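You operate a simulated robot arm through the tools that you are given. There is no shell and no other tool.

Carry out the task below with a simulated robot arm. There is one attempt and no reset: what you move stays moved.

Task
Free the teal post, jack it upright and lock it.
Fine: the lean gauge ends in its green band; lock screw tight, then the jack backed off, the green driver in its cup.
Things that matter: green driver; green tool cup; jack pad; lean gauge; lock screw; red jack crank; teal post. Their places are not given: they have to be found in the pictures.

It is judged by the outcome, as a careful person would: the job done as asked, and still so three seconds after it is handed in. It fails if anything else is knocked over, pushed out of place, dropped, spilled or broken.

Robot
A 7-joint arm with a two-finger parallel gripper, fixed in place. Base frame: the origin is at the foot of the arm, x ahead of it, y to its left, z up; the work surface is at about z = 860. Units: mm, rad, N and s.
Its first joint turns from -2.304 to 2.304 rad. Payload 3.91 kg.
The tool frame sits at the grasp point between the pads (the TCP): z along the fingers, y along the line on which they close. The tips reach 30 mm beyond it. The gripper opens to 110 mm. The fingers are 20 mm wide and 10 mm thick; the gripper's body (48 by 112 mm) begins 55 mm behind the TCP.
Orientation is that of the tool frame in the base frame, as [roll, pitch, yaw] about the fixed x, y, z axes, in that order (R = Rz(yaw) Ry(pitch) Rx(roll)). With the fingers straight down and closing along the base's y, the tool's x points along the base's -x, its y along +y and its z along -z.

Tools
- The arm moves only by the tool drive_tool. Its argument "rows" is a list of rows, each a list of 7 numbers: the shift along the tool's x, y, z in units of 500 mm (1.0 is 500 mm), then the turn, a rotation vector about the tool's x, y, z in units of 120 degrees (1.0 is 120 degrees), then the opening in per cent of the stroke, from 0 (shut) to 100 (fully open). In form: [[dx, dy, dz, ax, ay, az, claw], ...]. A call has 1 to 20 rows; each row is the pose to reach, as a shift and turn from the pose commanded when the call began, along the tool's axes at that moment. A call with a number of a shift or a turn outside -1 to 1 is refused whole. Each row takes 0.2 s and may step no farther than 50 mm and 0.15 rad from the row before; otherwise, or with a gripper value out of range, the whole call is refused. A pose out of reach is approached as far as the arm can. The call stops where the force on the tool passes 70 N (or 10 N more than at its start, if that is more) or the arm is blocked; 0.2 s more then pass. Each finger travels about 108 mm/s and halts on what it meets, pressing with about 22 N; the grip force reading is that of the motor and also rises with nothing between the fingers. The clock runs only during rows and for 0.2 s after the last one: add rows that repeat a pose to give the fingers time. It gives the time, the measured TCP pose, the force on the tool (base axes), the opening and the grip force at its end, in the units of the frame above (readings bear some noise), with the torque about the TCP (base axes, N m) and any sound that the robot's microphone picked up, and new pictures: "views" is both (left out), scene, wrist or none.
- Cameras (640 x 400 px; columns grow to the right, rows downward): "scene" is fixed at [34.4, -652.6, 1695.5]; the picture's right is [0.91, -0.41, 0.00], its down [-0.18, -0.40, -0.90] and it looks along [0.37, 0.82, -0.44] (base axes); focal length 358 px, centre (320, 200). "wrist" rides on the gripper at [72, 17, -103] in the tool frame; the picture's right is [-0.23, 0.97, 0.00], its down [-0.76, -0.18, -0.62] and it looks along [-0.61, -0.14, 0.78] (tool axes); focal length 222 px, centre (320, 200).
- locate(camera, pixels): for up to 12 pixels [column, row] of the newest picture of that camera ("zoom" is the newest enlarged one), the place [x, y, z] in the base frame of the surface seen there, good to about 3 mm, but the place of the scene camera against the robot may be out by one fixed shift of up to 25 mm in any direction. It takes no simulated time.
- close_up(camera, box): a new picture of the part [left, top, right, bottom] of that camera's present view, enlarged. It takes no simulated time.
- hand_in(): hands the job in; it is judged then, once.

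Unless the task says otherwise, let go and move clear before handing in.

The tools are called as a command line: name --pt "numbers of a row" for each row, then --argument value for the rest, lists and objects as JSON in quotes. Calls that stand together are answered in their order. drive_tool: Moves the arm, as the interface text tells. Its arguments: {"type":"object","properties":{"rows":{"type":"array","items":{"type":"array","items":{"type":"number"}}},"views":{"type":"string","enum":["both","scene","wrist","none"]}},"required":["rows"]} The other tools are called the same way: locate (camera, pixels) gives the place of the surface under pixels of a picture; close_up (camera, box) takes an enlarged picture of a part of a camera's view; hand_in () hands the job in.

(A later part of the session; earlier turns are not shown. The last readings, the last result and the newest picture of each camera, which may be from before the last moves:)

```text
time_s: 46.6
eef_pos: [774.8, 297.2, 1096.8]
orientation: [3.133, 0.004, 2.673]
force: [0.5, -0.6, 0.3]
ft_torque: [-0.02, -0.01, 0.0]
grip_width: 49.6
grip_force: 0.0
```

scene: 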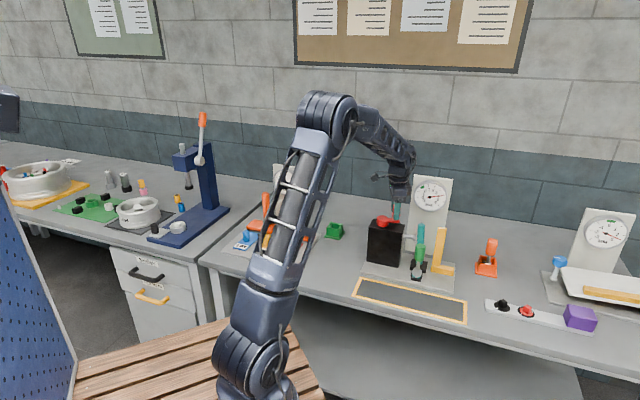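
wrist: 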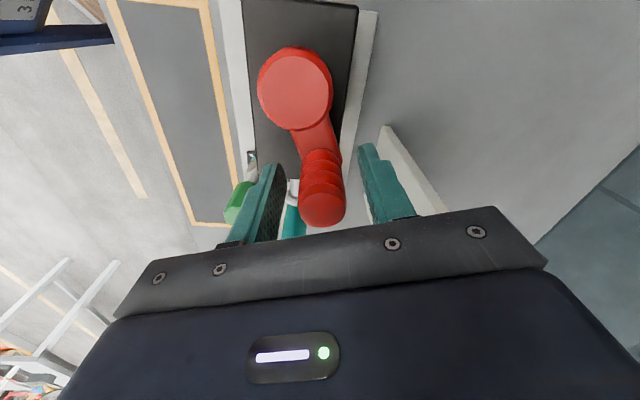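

Released cleanly, and the crank stays put at about 21° above its former line. I'll close again and crank counter-clockwise 48°.

drive_tool --pt "-0.0028 0.0018 0 0 0 0 45" --pt "-0.0028 0.0018 0 0 0 0 0" --pt "-0.0028 0.0018 0 0 0 0 0" --pt "-0.0004 0.015 0 0 0 -0.0667 0" --pt "0.0038 0.0278 0 0 0 -0.1333 0" --pt "0.0097 0.0399 0 0 0 -0.2 0" --pt "0.0173 0.051 0 0 0 -0.2667 0" --pt "0.0263 0.0609 0 0 0 -0.3333 0" --pt "0.0366 0.0695 0 0 0 -0.4 0" --pt "0.0366 0.0695 0 0 0 -0.4 0"

close_up --camera "scene" --box '[360, 165, 460, 285]'

close_up --camera "scene" --box '[412, 180, 448, 212]'

```text
time_s: 48.8
eef_pos: [775.7, 334.5, 1096.7]
orientation: [3.138, 0.012, -2.769]
force: [-25.0, -15.1, -10.4]
ft_torque: [-0.83, 0.0, -0.04]
grip_width: 27.8
grip_force: 44.9
```

scene: 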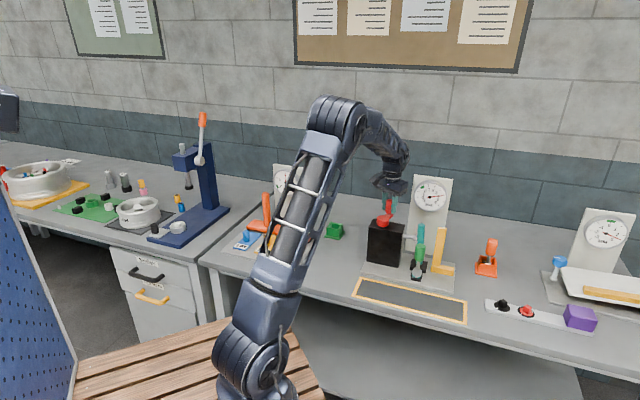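
wrist: 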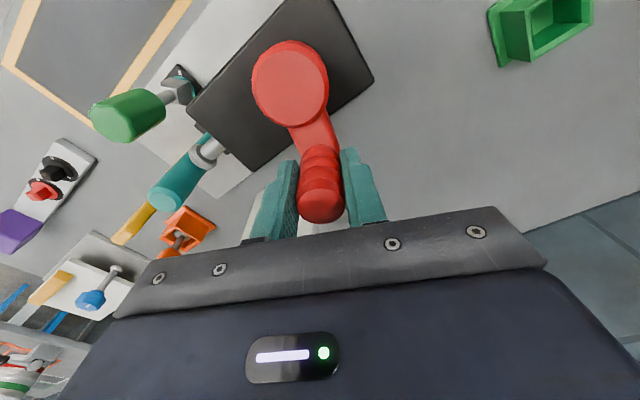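

```text
3.33 times, centred on (410, 225) of scene
```

zoom: 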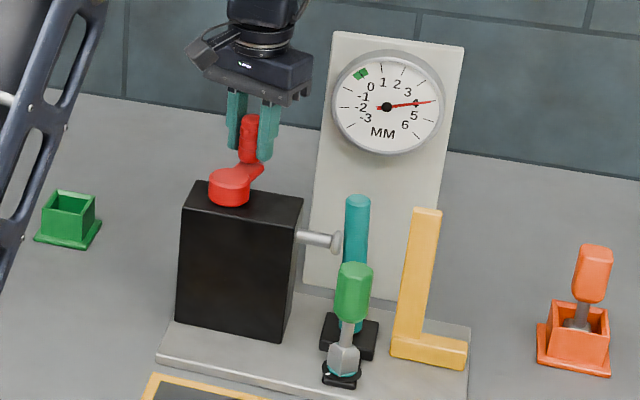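

```text
12.50 times, centred on (430, 196) of scene
```

zoom: 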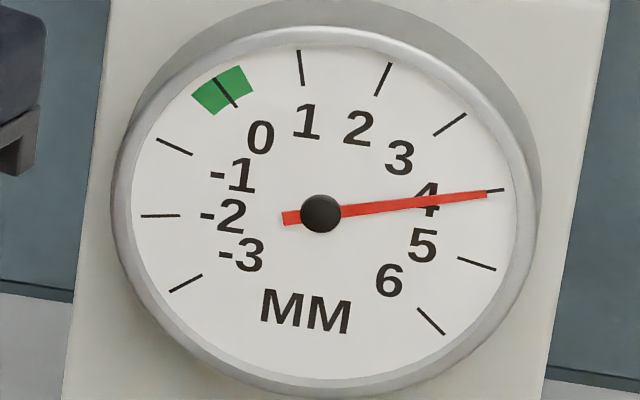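

The crank has now turned about 70° and the gauge still shows 4. I'll check the gap between the jack pad and the post.

close_up --camera "scene" --box '[404, 228, 430, 246]'

close_up --camera "wrist" --box '[170, 120, 240, 220]'

```text
16.00 times, centred on (417, 237) of scene
```

zoom: 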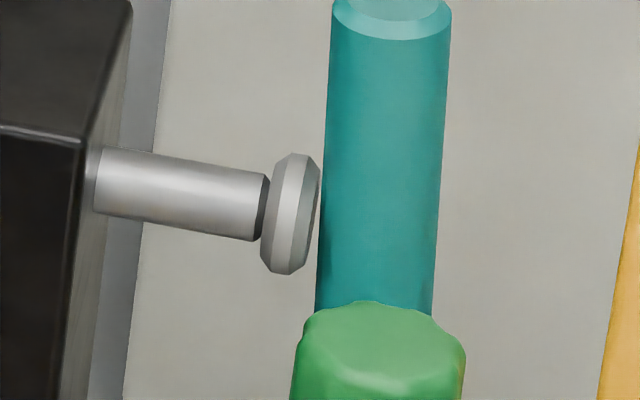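

```text
4.00 times, centred on (205, 170) of wrist
```

zoom: 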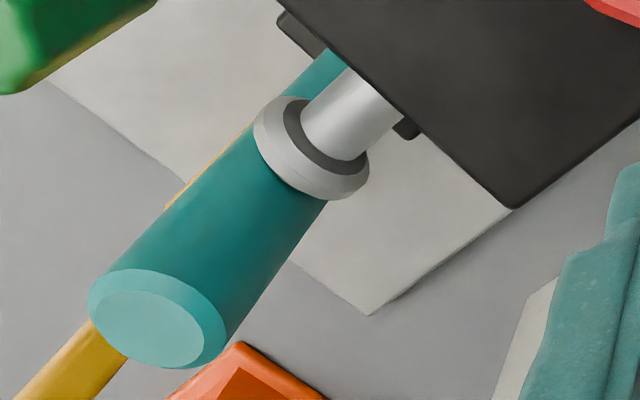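

The pad is nearly touching the post. Instead of squeezing, I'll cage the handle with about a 31 mm opening, so small radius errors don't load it, and crank on 80°.

drive_tool --pt "0 0 0 0 0 0 29" --pt "0 0 0 0 0 0 29" --pt "0.0028 0.013 0 0 0 -0.0667 29" --pt "0.0074 0.0255 0 0 0 -0.1333 29" --pt "0.0137 0.0373 0 0 0 -0.2 29" --pt "0.0216 0.0481 0 0 0 -0.2667 29" --pt "0.0309 0.0576 0 0 0 -0.3333 29" --pt "0.0414 0.0658 0 0 0 -0.4 29" --pt "0.053 0.0724 0 0 0 -0.4667 29" --pt "0.0653 0.0774 0 0 0 -0.5333 29" --pt "0.0783 0.0806 0 0 0 -0.6 29" --pt "0.0916 0.0819 0 0 0 -0.6667 29" --pt "0.0916 0.0819 0 0 0 -0.6667 29"

close_up --camera "scene" --box '[404, 228, 430, 246]'

close_up --camera "scene" --box '[412, 180, 448, 212]'

```text
time_s: 51.6
eef_pos: [718.6, 357.1, 1095.8]
orientation: [-3.132, 0.006, -1.374]
force: [0.8, 0.0, 1.0]
ft_torque: [-0.01, 0.01, -0.02]
grip_width: 32.7
grip_force: 1.3
```

scene: 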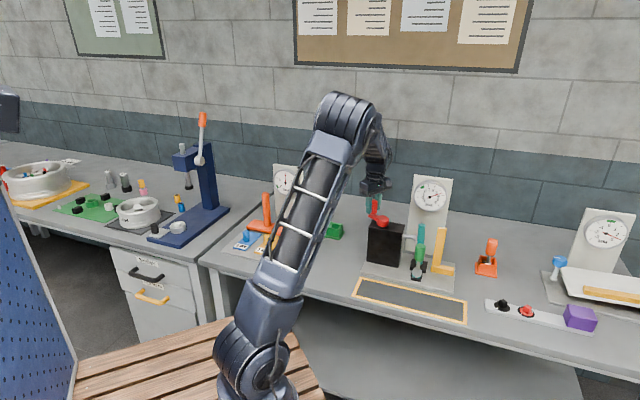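
wrist: 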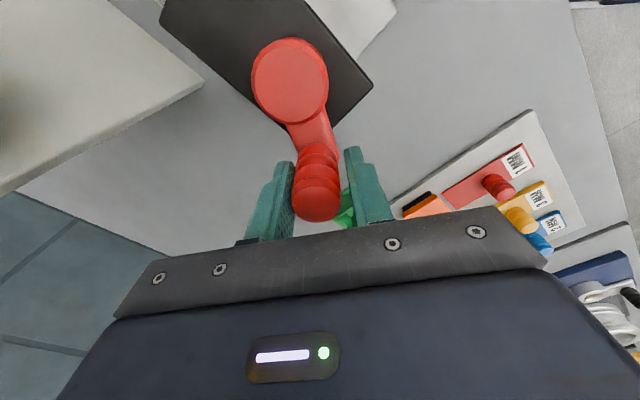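

```text
16.00 times, centred on (417, 237) of scene
```

zoom: 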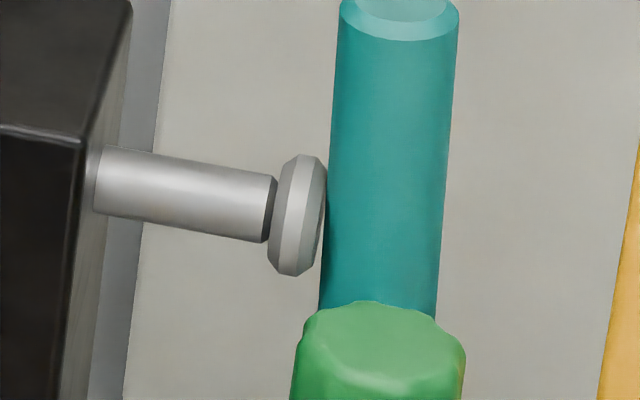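

```text
12.50 times, centred on (430, 196) of scene
```

zoom: 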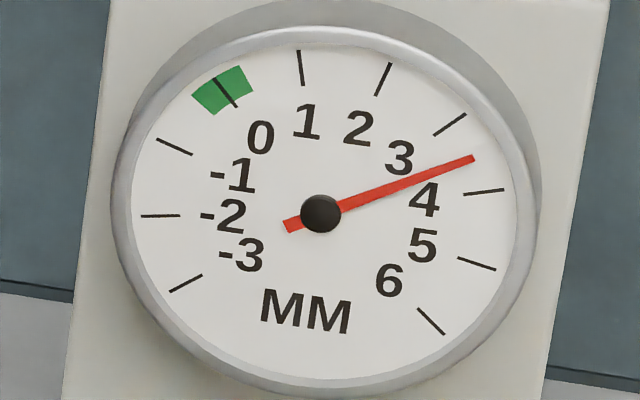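

The gauge has come down to about 3.5, so the post is free and the jack is pushing it. I'll open a little, re-centre on the handle and turn the hand back around it for the next bite.

drive_tool --pt "0 0 0 0 0 0 50" --pt "0.0092 -0.0016 0 0 0 0 50" --pt "0.0092 -0.0016 0 0 0 0.07 50" --pt "0.0092 -0.0016 0 0 0 0.14 50" --pt "0.0092 -0.0016 0 0 0 0.21 50" --pt "0.0092 -0.0016 0 0 0 0.28 50" --pt "0.0092 -0.0016 0 0 0 0.35 50" --pt "0.0092 -0.0016 0 0 0 0.42 50" --pt "0.0092 -0.0016 0 0 0 0.49 50" --pt "0.0092 -0.0016 0 0 0 0.56 50" --pt "0.0092 -0.0016 0 0 0 0.63 50" --pt "0.0092 -0.0016 0 0 0 0.7 50" --pt "0.0092 -0.0016 0 0 0 0.75 50" --pt "0.0092 -0.0016 0 0 0 0.75 50"

```text
time_s: 54.6
eef_pos: [720.3, 351.2, 1096.1]
orientation: [3.137, 0.011, -2.949]
force: [-1.9, 0.4, -0.8]
ft_torque: [0.03, 0.02, 0.0]
grip_width: 55.2
grip_force: 0.2
```

scene: 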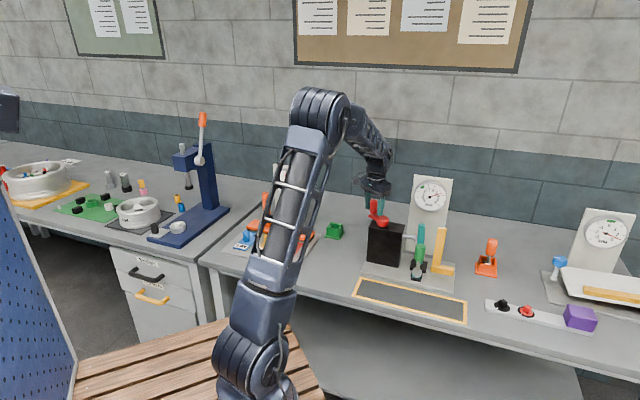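
wrist: 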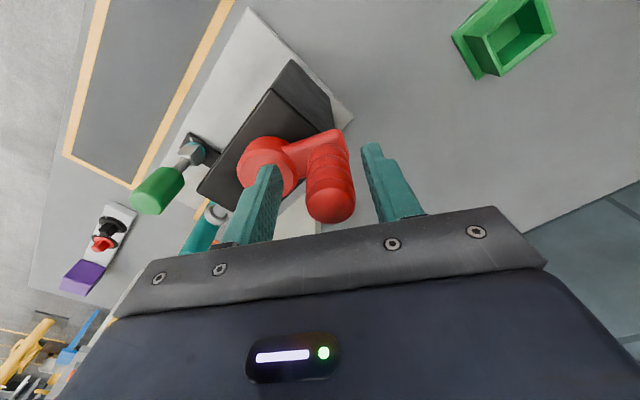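

The hand is half-way around, and the handle is about 5 mm toward tool +y. I'll re-centre and turn the other 90°.

drive_tool --pt "0 0.009 0 0 0 0 50" --pt "0 0.009 0 0 0 0.07 50" --pt "0 0.009 0 0 0 0.14 50" --pt "0 0.009 0 0 0 0.21 50" --pt "0 0.009 0 0 0 0.28 50" --pt "0 0.009 0 0 0 0.35 50" --pt "0 0.009 0 0 0 0.42 50" --pt "0 0.009 0 0 0 0.49 50" --pt "0 0.009 0 0 0 0.56 50" --pt "0 0.009 0 0 0 0.63 50" --pt "0 0.009 0 0 0 0.7 50" --pt "0 0.009 0 0 0 0.75 50" --pt "0 0.009 0 0 0 0.75 50"

```text
time_s: 57.4
eef_pos: [719.3, 356.1, 1096.7]
orientation: [3.131, -0.004, 1.765]
force: [-0.3, -0.1, 0.0]
ft_torque: [-0.01, 0.01, -0.01]
grip_width: 55.0
grip_force: 0.0
```

scene: 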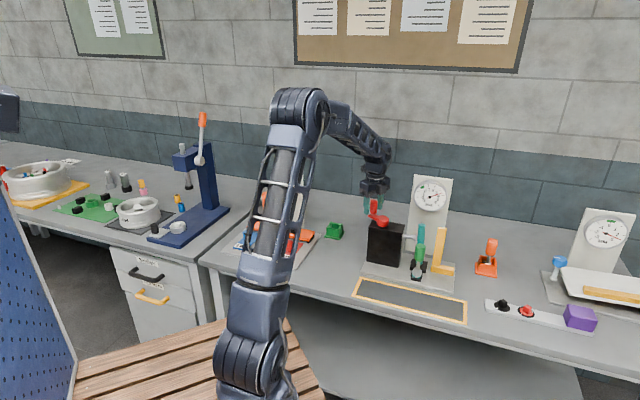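
wrist: 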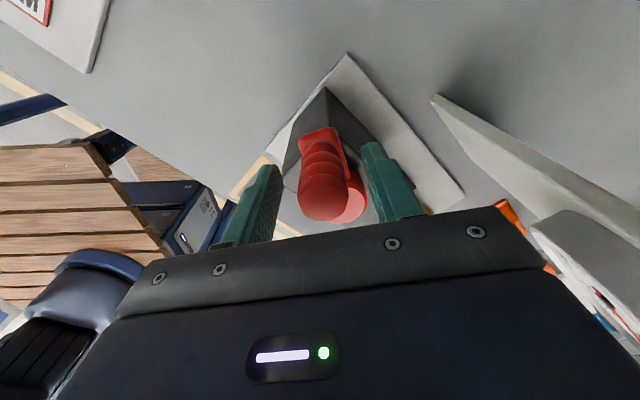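

The handle is centred between the fingers again, with the hub behind the tool. I'll close to a cage and crank 48° counter-clockwise, then read the gauge.

drive_tool --pt "0 0 0 0 0 0 29" --pt "0 0 0 0 0 0 29" --pt "-0.0024 -0.013 0 0 0 -0.0667 29" --pt "-0.0065 -0.0256 0 0 0 -0.1333 29" --pt "-0.0124 -0.0375 0 0 0 -0.2 29" --pt "-0.0199 -0.0484 0 0 0 -0.2667 29" --pt "-0.0288 -0.0582 0 0 0 -0.3333 29" --pt "-0.039 -0.0667 0 0 0 -0.4 29" --pt "-0.039 -0.0667 0 0 0 -0.4 29"

close_up --camera "scene" --box '[412, 180, 448, 212]'

```text
time_s: 59.4
eef_pos: [690.1, 331.2, 1096.2]
orientation: [3.131, 0.005, 2.607]
force: [0.6, 1.1, -0.5]
ft_torque: [-0.04, 0.06, 0.0]
grip_width: 32.6
grip_force: 0.0
```

scene: 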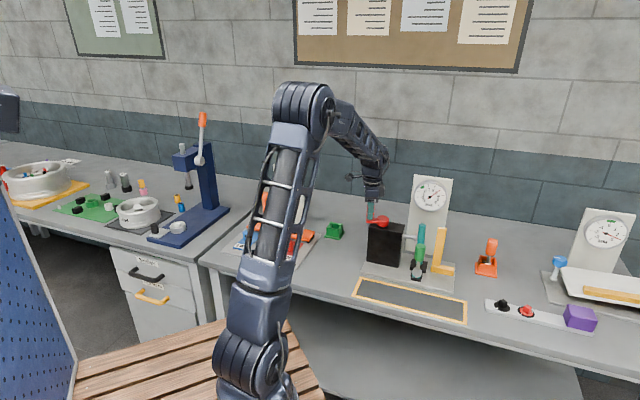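
wrist: 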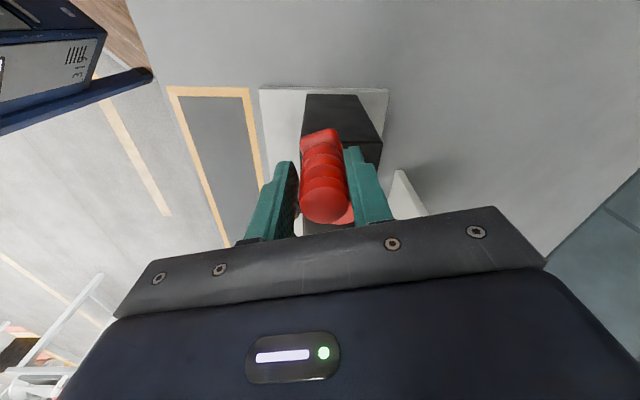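

```text
12.50 times, centred on (430, 196) of scene
```

zoom: 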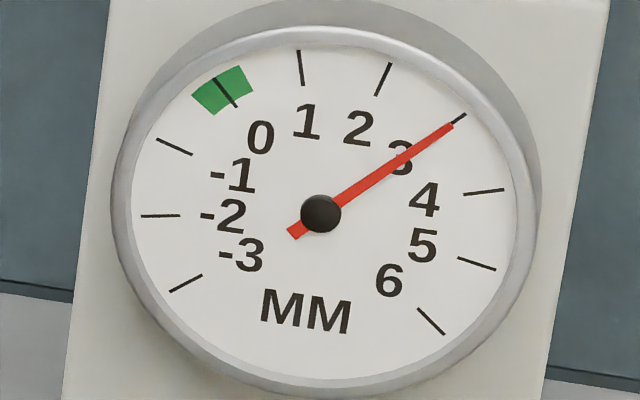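

The gauge reads 3.0 after that bite, so about 90° of crank per mm. About 3 mm is left, so I'll crank another 112°.

drive_tool --pt "-0.0024 -0.013 0 0 0 -0.0667 29" --pt "-0.0065 -0.0256 0 0 0 -0.1333 29" --pt "-0.0124 -0.0375 0 0 0 -0.2 29" --pt "-0.0199 -0.0484 0 0 0 -0.2667 29" --pt "-0.0288 -0.0582 0 0 0 -0.3333 29" --pt "-0.039 -0.0667 0 0 0 -0.4 29" --pt "-0.0502 -0.0737 0 0 0 -0.4667 29" --pt "-0.0624 -0.079 0 0 0 -0.5333 29" --pt "-0.0751 -0.0826 0 0 0 -0.6 29" --pt "-0.0883 -0.0844 0 0 0 -0.6667 29" --pt "-0.1015 -0.0843 0 0 0 -0.7333 29" --pt "-0.1146 -0.0824 0 0 0 -0.8 29" --pt "-0.1273 -0.0787 0 0 0 -0.8667 29" --pt "-0.1394 -0.0732 0 0 0 -0.9333 29" --pt "-0.1394 -0.0732 0 0 0 -0.9333 29"

close_up --camera "scene" --box '[412, 180, 448, 212]'

close_up --camera "scene" --box '[360, 165, 460, 285]'

```text
time_s: 62.6
eef_pos: [731.7, 264.3, 1097.2]
orientation: [-3.134, 0.009, -1.722]
force: [-1.0, 0.6, 0.6]
ft_torque: [0.02, 0.02, -0.01]
grip_width: 32.5
grip_force: 0.2
```

scene: 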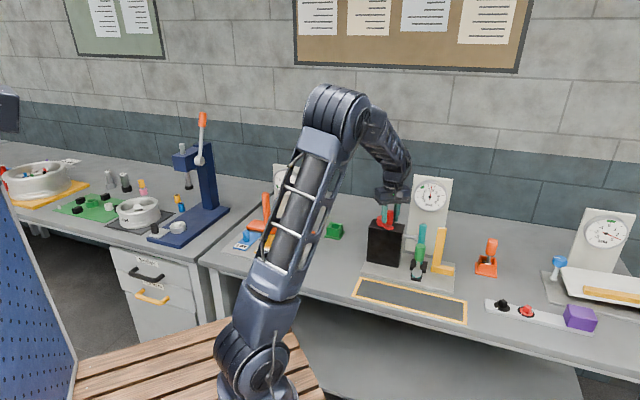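
wrist: 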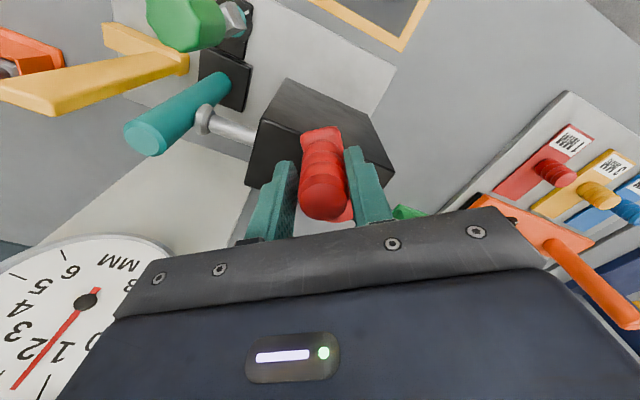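

```text
12.50 times, centred on (430, 196) of scene
```

zoom: 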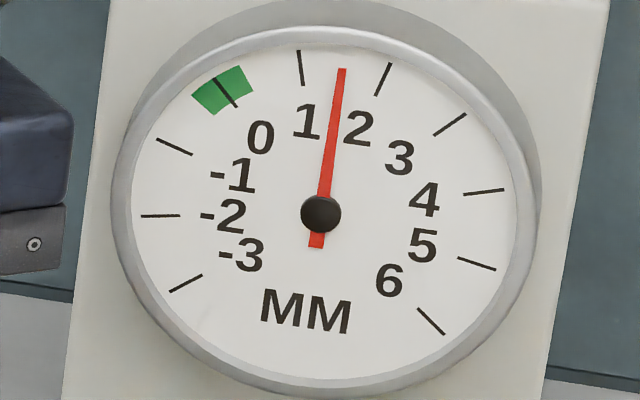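

```text
3.33 times, centred on (410, 225) of scene
```

zoom: 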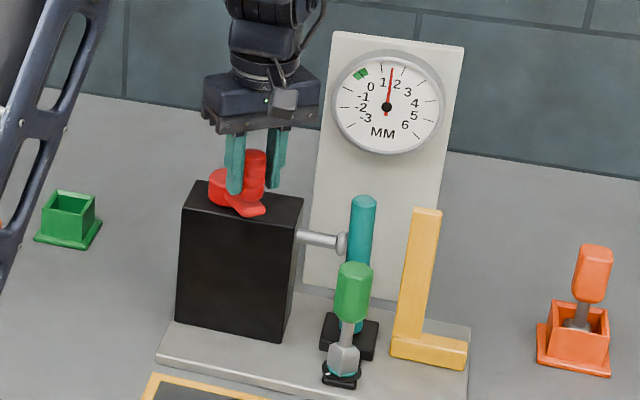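

The gauge is down to about 1.5. I'll crank another 20°, then open and start turning the hand back around the handle.

drive_tool --pt "-0.002 -0.0114 0 0 0 -0.0583 29" --pt "-0.0053 -0.0225 0 0 0 -0.1167 29" --pt "-0.0092 -0.0317 0 0 0 -0.1667 29" --pt "-0.0092 -0.0317 0 0 0 -0.1667 50" --pt "-0.0092 -0.0317 0 0 0 -0.1667 50" --pt "-0.0092 -0.0317 0 0 0 -0.0985 50" --pt "-0.0092 -0.0317 0 0 0 -0.0303 50" --pt "-0.0092 -0.0317 0 0 0 0.0379 50" --pt "-0.0092 -0.0317 0 0 0 0.1061 50" --pt "-0.0092 -0.0317 0 0 0 0.1743 50" --pt "-0.0092 -0.0317 0 0 0 0.2425 50" --pt "-0.0092 -0.0317 0 0 0 0.3107 50" --pt "-0.0092 -0.0317 0 0 0 0.3789 50" --pt "-0.0092 -0.0317 0 0 0 0.4471 50" --pt "-0.0092 -0.0317 0 0 0 0.5153 50" --pt "-0.0092 -0.0317 0 0 0 0.5833 50" --pt "-0.0092 -0.0317 0 0 0 0.5833 50"

close_up --camera "scene" --box '[412, 180, 448, 212]'

```text
time_s: 66.2
eef_pos: [749.4, 264.3, 1097.1]
orientation: [3.135, 0.009, -2.948]
force: [-0.3, -0.2, 0.1]
ft_torque: [0.01, 0.01, 0.01]
grip_width: 55.1
grip_force: 0.0
```

scene: 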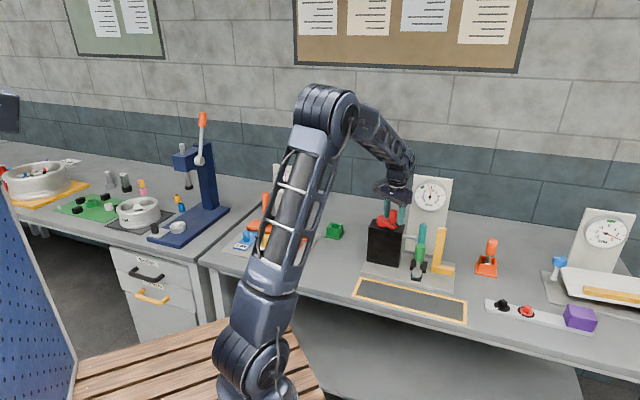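
wrist: 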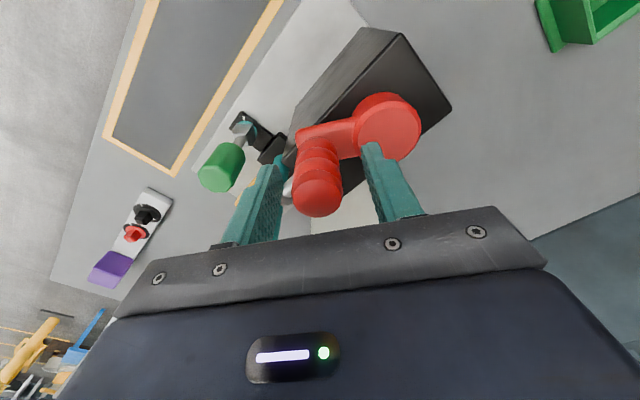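

```text
12.50 times, centred on (430, 196) of scene
```

zoom: 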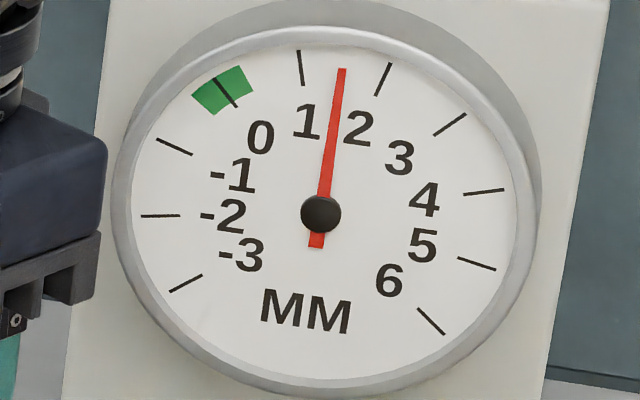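

The gauge still reads 1.5 after the last 20°. I'll check the pad and post contact again, and the crank's position.

close_up --camera "scene" --box '[404, 228, 430, 246]'

close_up --camera "wrist" --box '[240, 80, 440, 220]'

locate --camera "wrist" --pixels '[[317, 195], [388, 128], [317, 170], [305, 145], [360, 122]]'

```text
16.00 times, centred on (417, 237) of scene
```

zoom: 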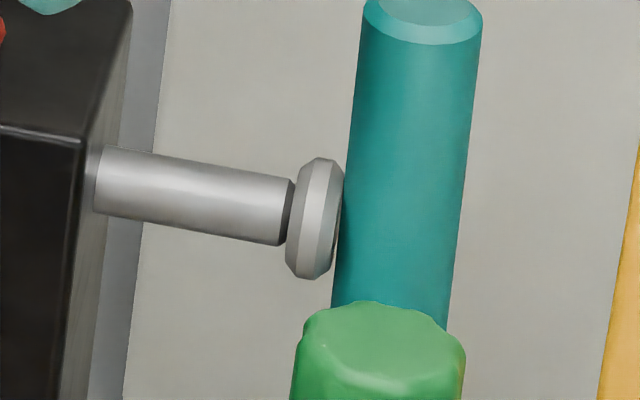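

```text
2.86 times, centred on (340, 150) of wrist
```

zoom: 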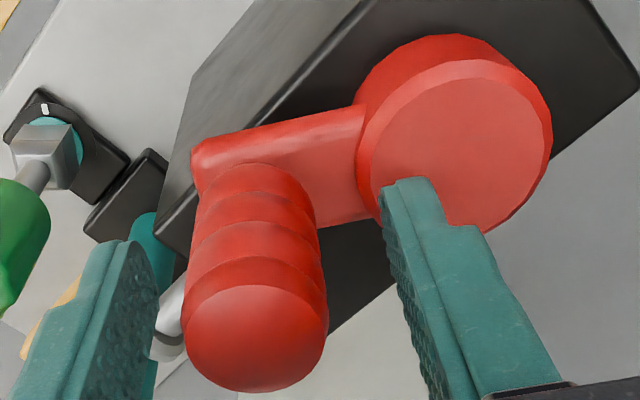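

```text
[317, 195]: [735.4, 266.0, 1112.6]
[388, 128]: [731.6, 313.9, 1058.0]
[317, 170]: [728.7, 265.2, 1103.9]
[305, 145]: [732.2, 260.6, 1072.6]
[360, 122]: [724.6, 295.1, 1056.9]
```

The pad is firmly against the post. I'll re-centre on the handle (about 7 mm along tool +x), finish turning the hand, then crank on in smaller bites.

drive_tool --pt "0.014 0.002 0 0 0 0 50" --pt "0.014 0.002 0 0 0 0.0682 50" --pt "0.014 0.002 0 0 0 0.1364 50" --pt "0.014 0.002 0 0 0 0.2045 50" --pt "0.014 0.002 0 0 0 0.2727 50" --pt "0.014 0.002 0 0 0 0.3409 50" --pt "0.014 0.002 0 0 0 0.4091 50" --pt "0.014 0.002 0 0 0 0.4773 50" --pt "0.014 0.002 0 0 0 0.5455 50" --pt "0.014 0.002 0 0 0 0.6136 50" --pt "0.014 0.002 0 0 0 0.6818 50" --pt "0.014 0.002 0 0 0 0.75 50" --pt "0.014 0.002 0 0 0 0.75 50"

close_up --camera "scene" --box '[412, 180, 448, 212]'

close_up --camera "wrist" --box '[220, 30, 420, 230]'

```text
time_s: 69.0
eef_pos: [741.3, 264.9, 1097.1]
orientation: [3.131, -0.005, 1.763]
force: [0.5, -0.1, 0.2]
ft_torque: [0.01, 0.0, 0.01]
grip_width: 55.0
grip_force: 0.1
```

scene: 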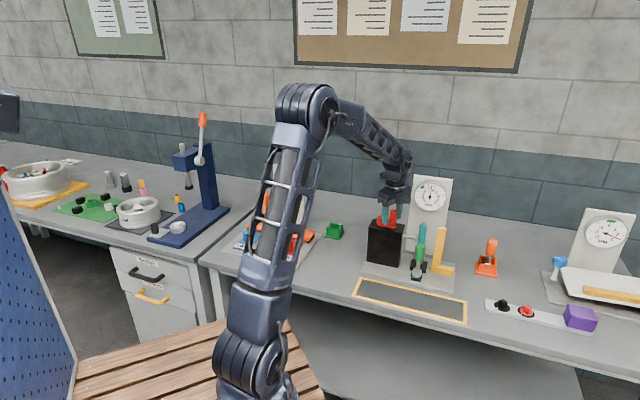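
wrist: 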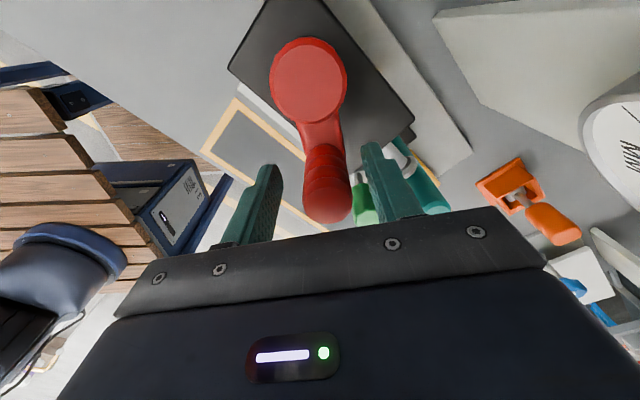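

```text
12.50 times, centred on (430, 196) of scene
```

zoom: 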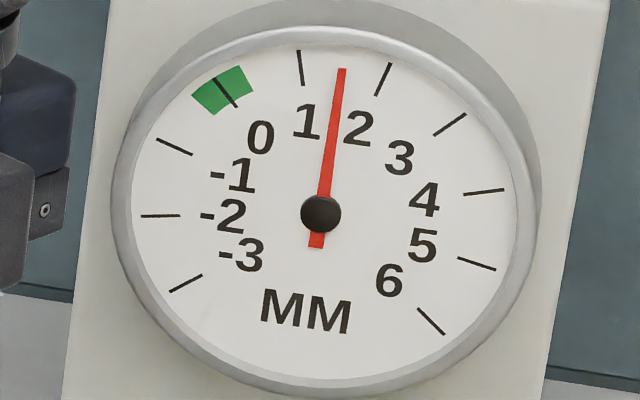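

```text
2.00 times, centred on (320, 130) of wrist
```

zoom: 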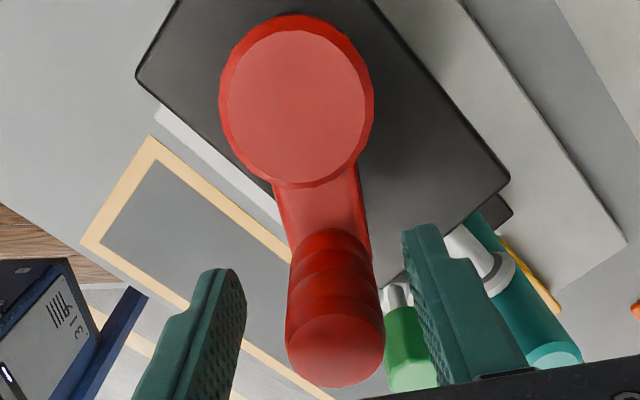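

The needle hasn't moved while the crank was free. I'll re-centre 4 mm, cage the handle, crank 24° and hold it while reading the gauge.

drive_tool --pt "0 0.0082 0 0 0 0 50" --pt "0 0.0082 0 0 0 0 29" --pt "0 0.0082 0 0 0 0 29" --pt "0.0006 0.0217 0 0 0 -0.0667 29" --pt "0.0032 0.035 0 0 0 -0.1333 29" --pt "0.0075 0.0478 0 0 0 -0.2 29" --pt "0.0075 0.0478 0 0 0 -0.2 29"

close_up --camera "scene" --box '[412, 180, 448, 212]'

close_up --camera "scene" --box '[404, 228, 430, 246]'

```text
time_s: 70.6
eef_pos: [763.4, 273.3, 1095.6]
orientation: [3.131, 0.002, 2.187]
force: [-0.2, -1.0, 0.0]
ft_torque: [-0.03, -0.01, 0.0]
grip_width: 32.3
grip_force: 0.5
```

scene: 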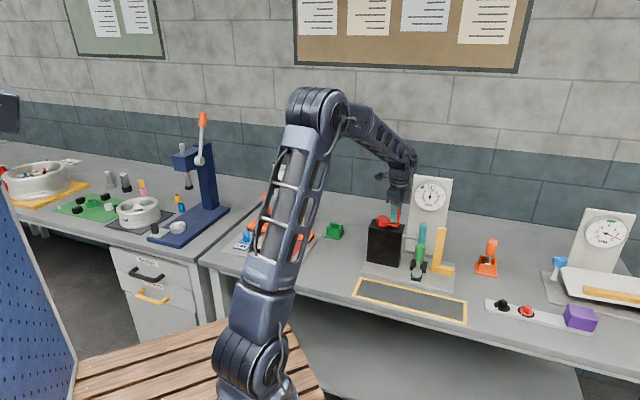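
wrist: 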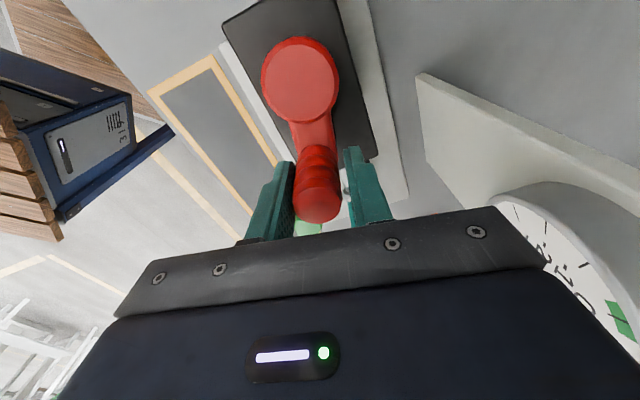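

```text
12.50 times, centred on (430, 196) of scene
```

zoom: 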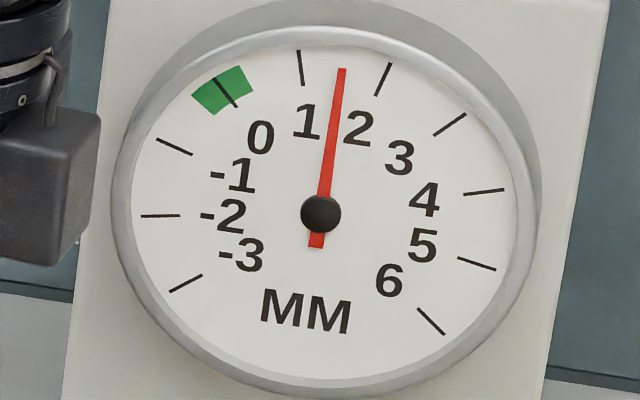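

```text
16.00 times, centred on (417, 237) of scene
```

zoom: 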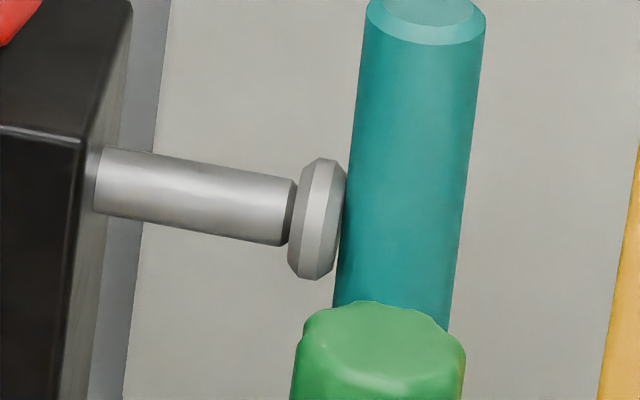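

The post has visibly moved (its top-left edge went from 363 to 367 in the zoom) but the needle stays at 1.5, so the gauge seems to stick or step. I'll crank on 16° and compare again.

drive_tool --pt "0.0006 0.0135 0 0 0 -0.0667 29" --pt "0.0032 0.0268 0 0 0 -0.1333 29" --pt "0.0032 0.0268 0 0 0 -0.1333 29" --pt "0.0032 0.0268 0 0 0 -0.1333 29"

close_up --camera "scene" --box '[412, 180, 448, 212]'

close_up --camera "scene" --box '[404, 228, 430, 246]'

```text
time_s: 71.6
eef_pos: [772.7, 282.4, 1097.3]
orientation: [3.13, 0.002, 2.466]
force: [0.3, 0.1, -0.7]
ft_torque: [0.0, -0.02, -0.01]
grip_width: 31.8
grip_force: 0.1
```

scene: 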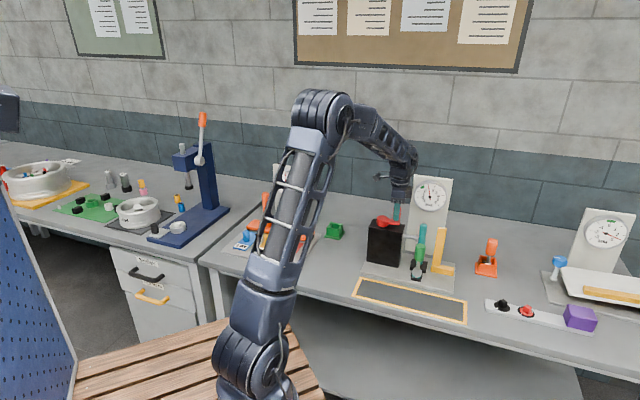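
wrist: 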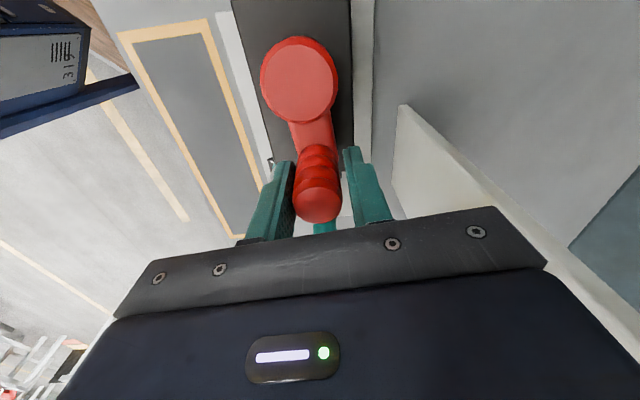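

```text
12.50 times, centred on (430, 196) of scene
```

zoom: 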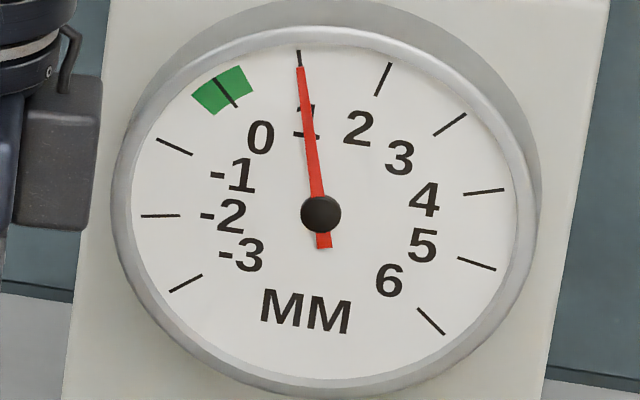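

```text
16.00 times, centred on (417, 237) of scene
```

zoom: 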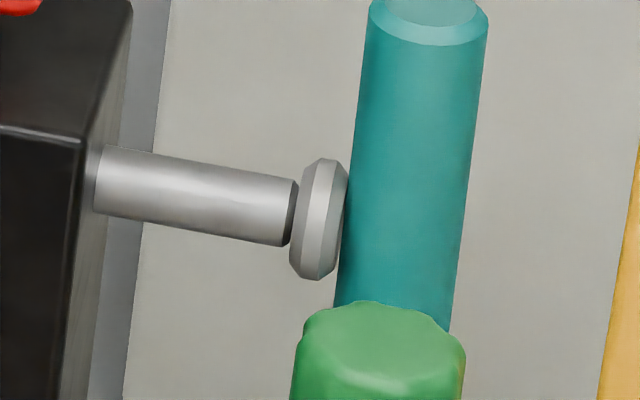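

The needle has now stepped to 1.0, and the post's edge agrees at about 1.2, so the gauge shows steps of 0.5 mm. I'll crank on 32° and read again.

drive_tool --pt "0.0006 0.0135 0 0 0 -0.0667 29" --pt "0.0032 0.0268 0 0 0 -0.1333 29" --pt "0.0075 0.0396 0 0 0 -0.2 29" --pt "0.0136 0.0517 0 0 0 -0.2667 29" --pt "0.0136 0.0517 0 0 0 -0.2667 29" --pt "0.0136 0.0517 0 0 0 -0.2667 29"

close_up --camera "scene" --box '[412, 180, 448, 212]'

close_up --camera "scene" --box '[404, 228, 430, 246]'

```text
time_s: 73.0
eef_pos: [782.7, 307.0, 1097.5]
orientation: [3.133, 0.01, 3.025]
force: [0.1, -0.3, 0.7]
ft_torque: [-0.02, 0.01, 0.01]
grip_width: 32.1
grip_force: 0.2
```

scene: 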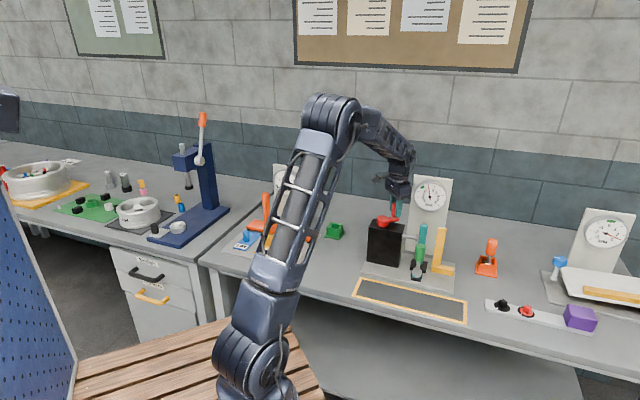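
wrist: 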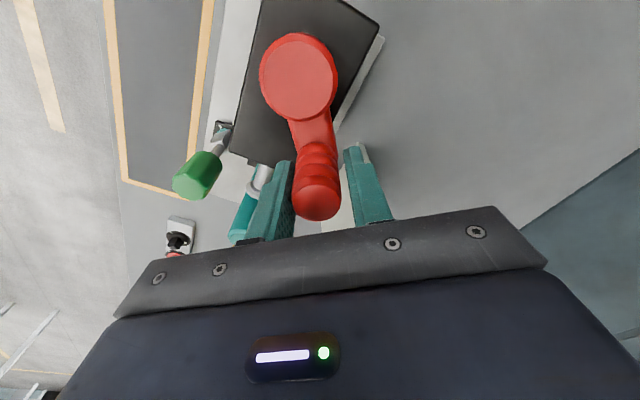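

```text
12.50 times, centred on (430, 196) of scene
```

zoom: 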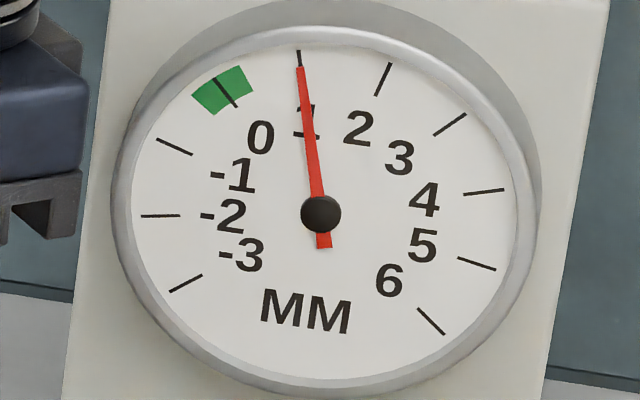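

```text
16.00 times, centred on (417, 237) of scene
```

zoom: 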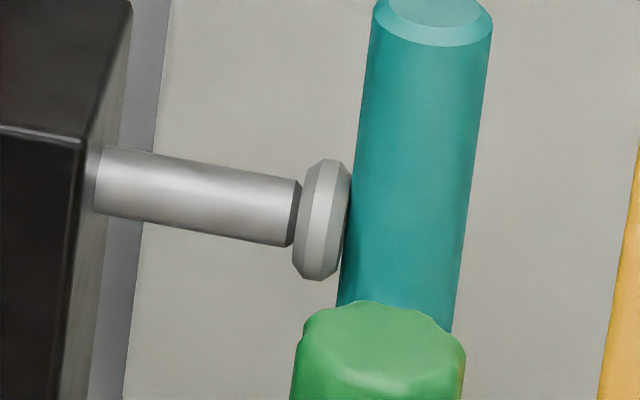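

The gauge is still at 1.0 and the post's edge moved another 4 px (lean about 0.95). I'll crank another 24°.

drive_tool --pt "0.0006 0.0135 0 0 0 -0.0667 29" --pt "0.0032 0.0268 0 0 0 -0.1333 29" --pt "0.0075 0.0396 0 0 0 -0.2 29" --pt "0.0075 0.0396 0 0 0 -0.2 29" --pt "0.0075 0.0396 0 0 0 -0.2 29"

close_up --camera "scene" --box '[412, 180, 448, 212]'

close_up --camera "scene" --box '[404, 228, 430, 246]'

```text
time_s: 74.2
eef_pos: [782.1, 326.2, 1097.4]
orientation: [3.138, 0.012, -2.839]
force: [0.7, -0.9, 0.2]
ft_torque: [-0.06, -0.03, -0.01]
grip_width: 32.1
grip_force: 0.6
```

scene: 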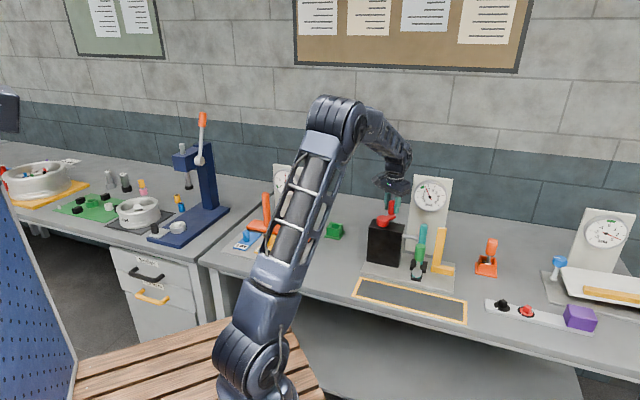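
wrist: 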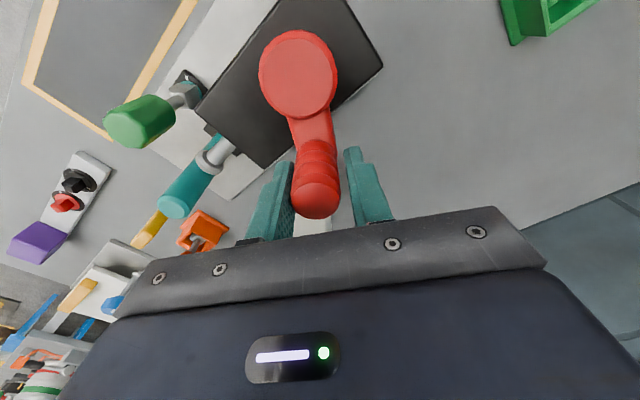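

```text
12.50 times, centred on (430, 196) of scene
```

zoom: 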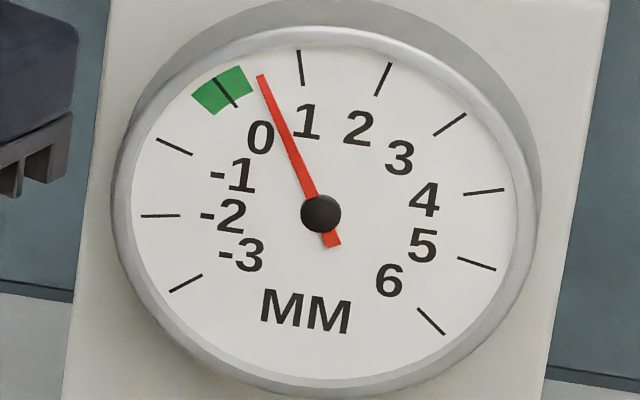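

```text
16.00 times, centred on (417, 237) of scene
```

zoom: 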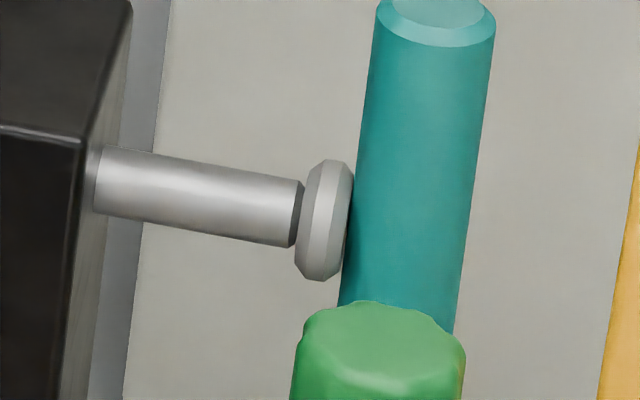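

The needle stepped to 0.5. The next step should come about 30–45° further on, so I'll go 16° and then in small steps so as not to overshoot.

drive_tool --pt "0.0006 0.0135 0 0 0 -0.0667 29" --pt "0.0032 0.0268 0 0 0 -0.1333 29" --pt "0.0032 0.0268 0 0 0 -0.1333 29" --pt "0.0032 0.0268 0 0 0 -0.1333 29" --views "wrist"

close_up --camera "scene" --box '[412, 180, 448, 212]'

close_up --camera "scene" --box '[404, 228, 430, 246]'

```text
time_s: 75.2
eef_pos: [776.3, 337.2, 1097.6]
orientation: [3.141, 0.012, -2.562]
force: [-0.8, 0.4, -0.6]
ft_torque: [0.0, 0.0, 0.02]
grip_width: 31.8
grip_force: 0.0
```

wrist: 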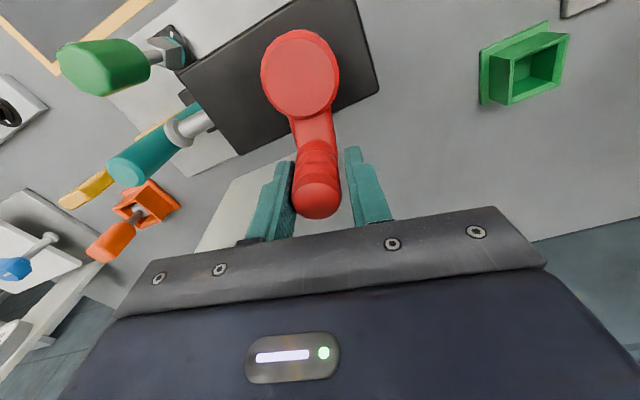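

```text
12.50 times, centred on (430, 196) of scene
```

zoom: 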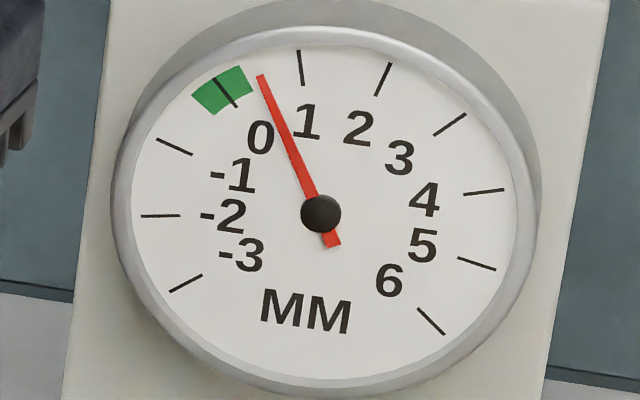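

```text
16.00 times, centred on (417, 237) of scene
```

zoom: 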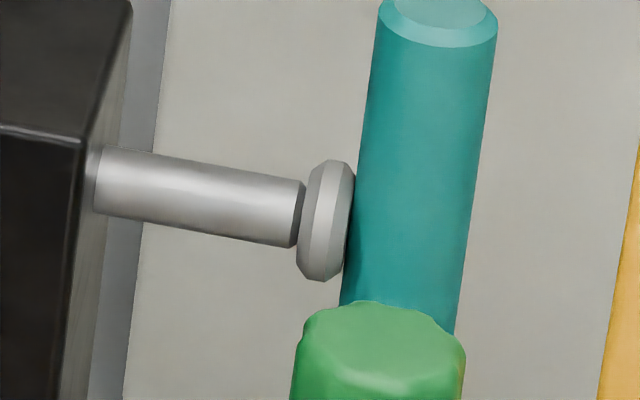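

Still at 0.5. I'll go 8° more.

drive_tool --pt "0.0006 0.0135 0 0 0 -0.0667 29" --pt "0.0006 0.0135 0 0 0 -0.0667 29" --pt "0.0006 0.0135 0 0 0 -0.0667 29" --views "none"

close_up --camera "scene" --box '[412, 180, 448, 212]'

```text
time_s: 76.0
eef_pos: [771.9, 343.6, 1098.7]
orientation: [-3.141, 0.012, -2.422]
force: [-0.5, -0.6, -0.6]
ft_torque: [-0.01, -0.04, -0.01]
grip_width: 32.2
grip_force: 0.1
```

```text
12.50 times, centred on (430, 196) of scene
```

zoom: 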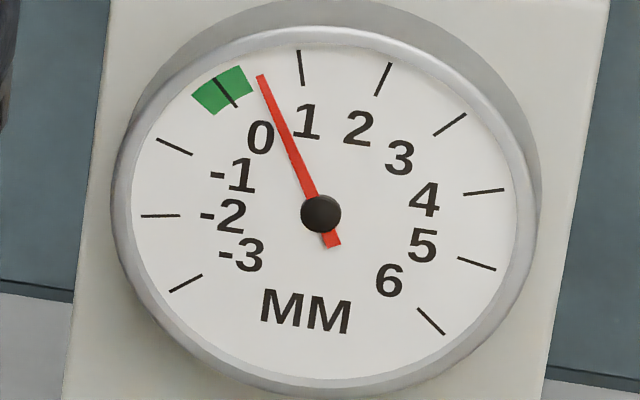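

Still 0.5. Another 8°.

drive_tool --pt "0.0006 0.0135 0 0 0 -0.0667 29" --pt "0.0006 0.0135 0 0 0 -0.0667 29" --pt "0.0006 0.0135 0 0 0 -0.0667 29" --views "none"

close_up --camera "scene" --box '[412, 180, 448, 212]'

close_up --camera "scene" --box '[404, 228, 430, 246]'

```text
time_s: 76.8
eef_pos: [768.1, 349.4, 1097.4]
orientation: [-3.14, 0.01, -2.281]
force: [0.0, 0.4, 0.3]
ft_torque: [0.03, -0.02, -0.03]
grip_width: 31.7
grip_force: 0.1
```

```text
12.50 times, centred on (430, 196) of scene
```

zoom: 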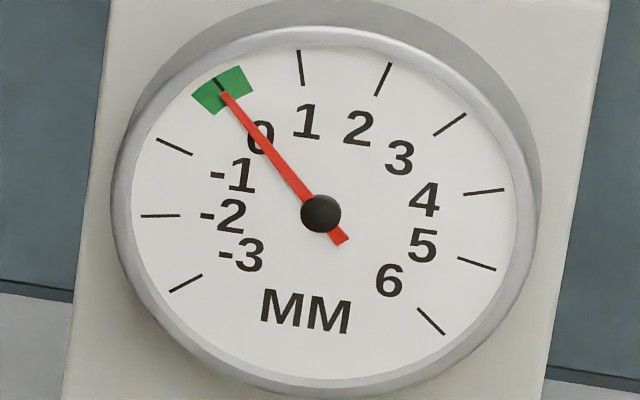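

```text
16.00 times, centred on (417, 237) of scene
```

zoom: 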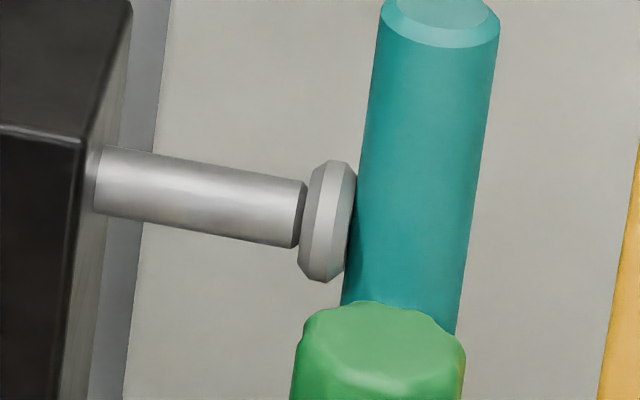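

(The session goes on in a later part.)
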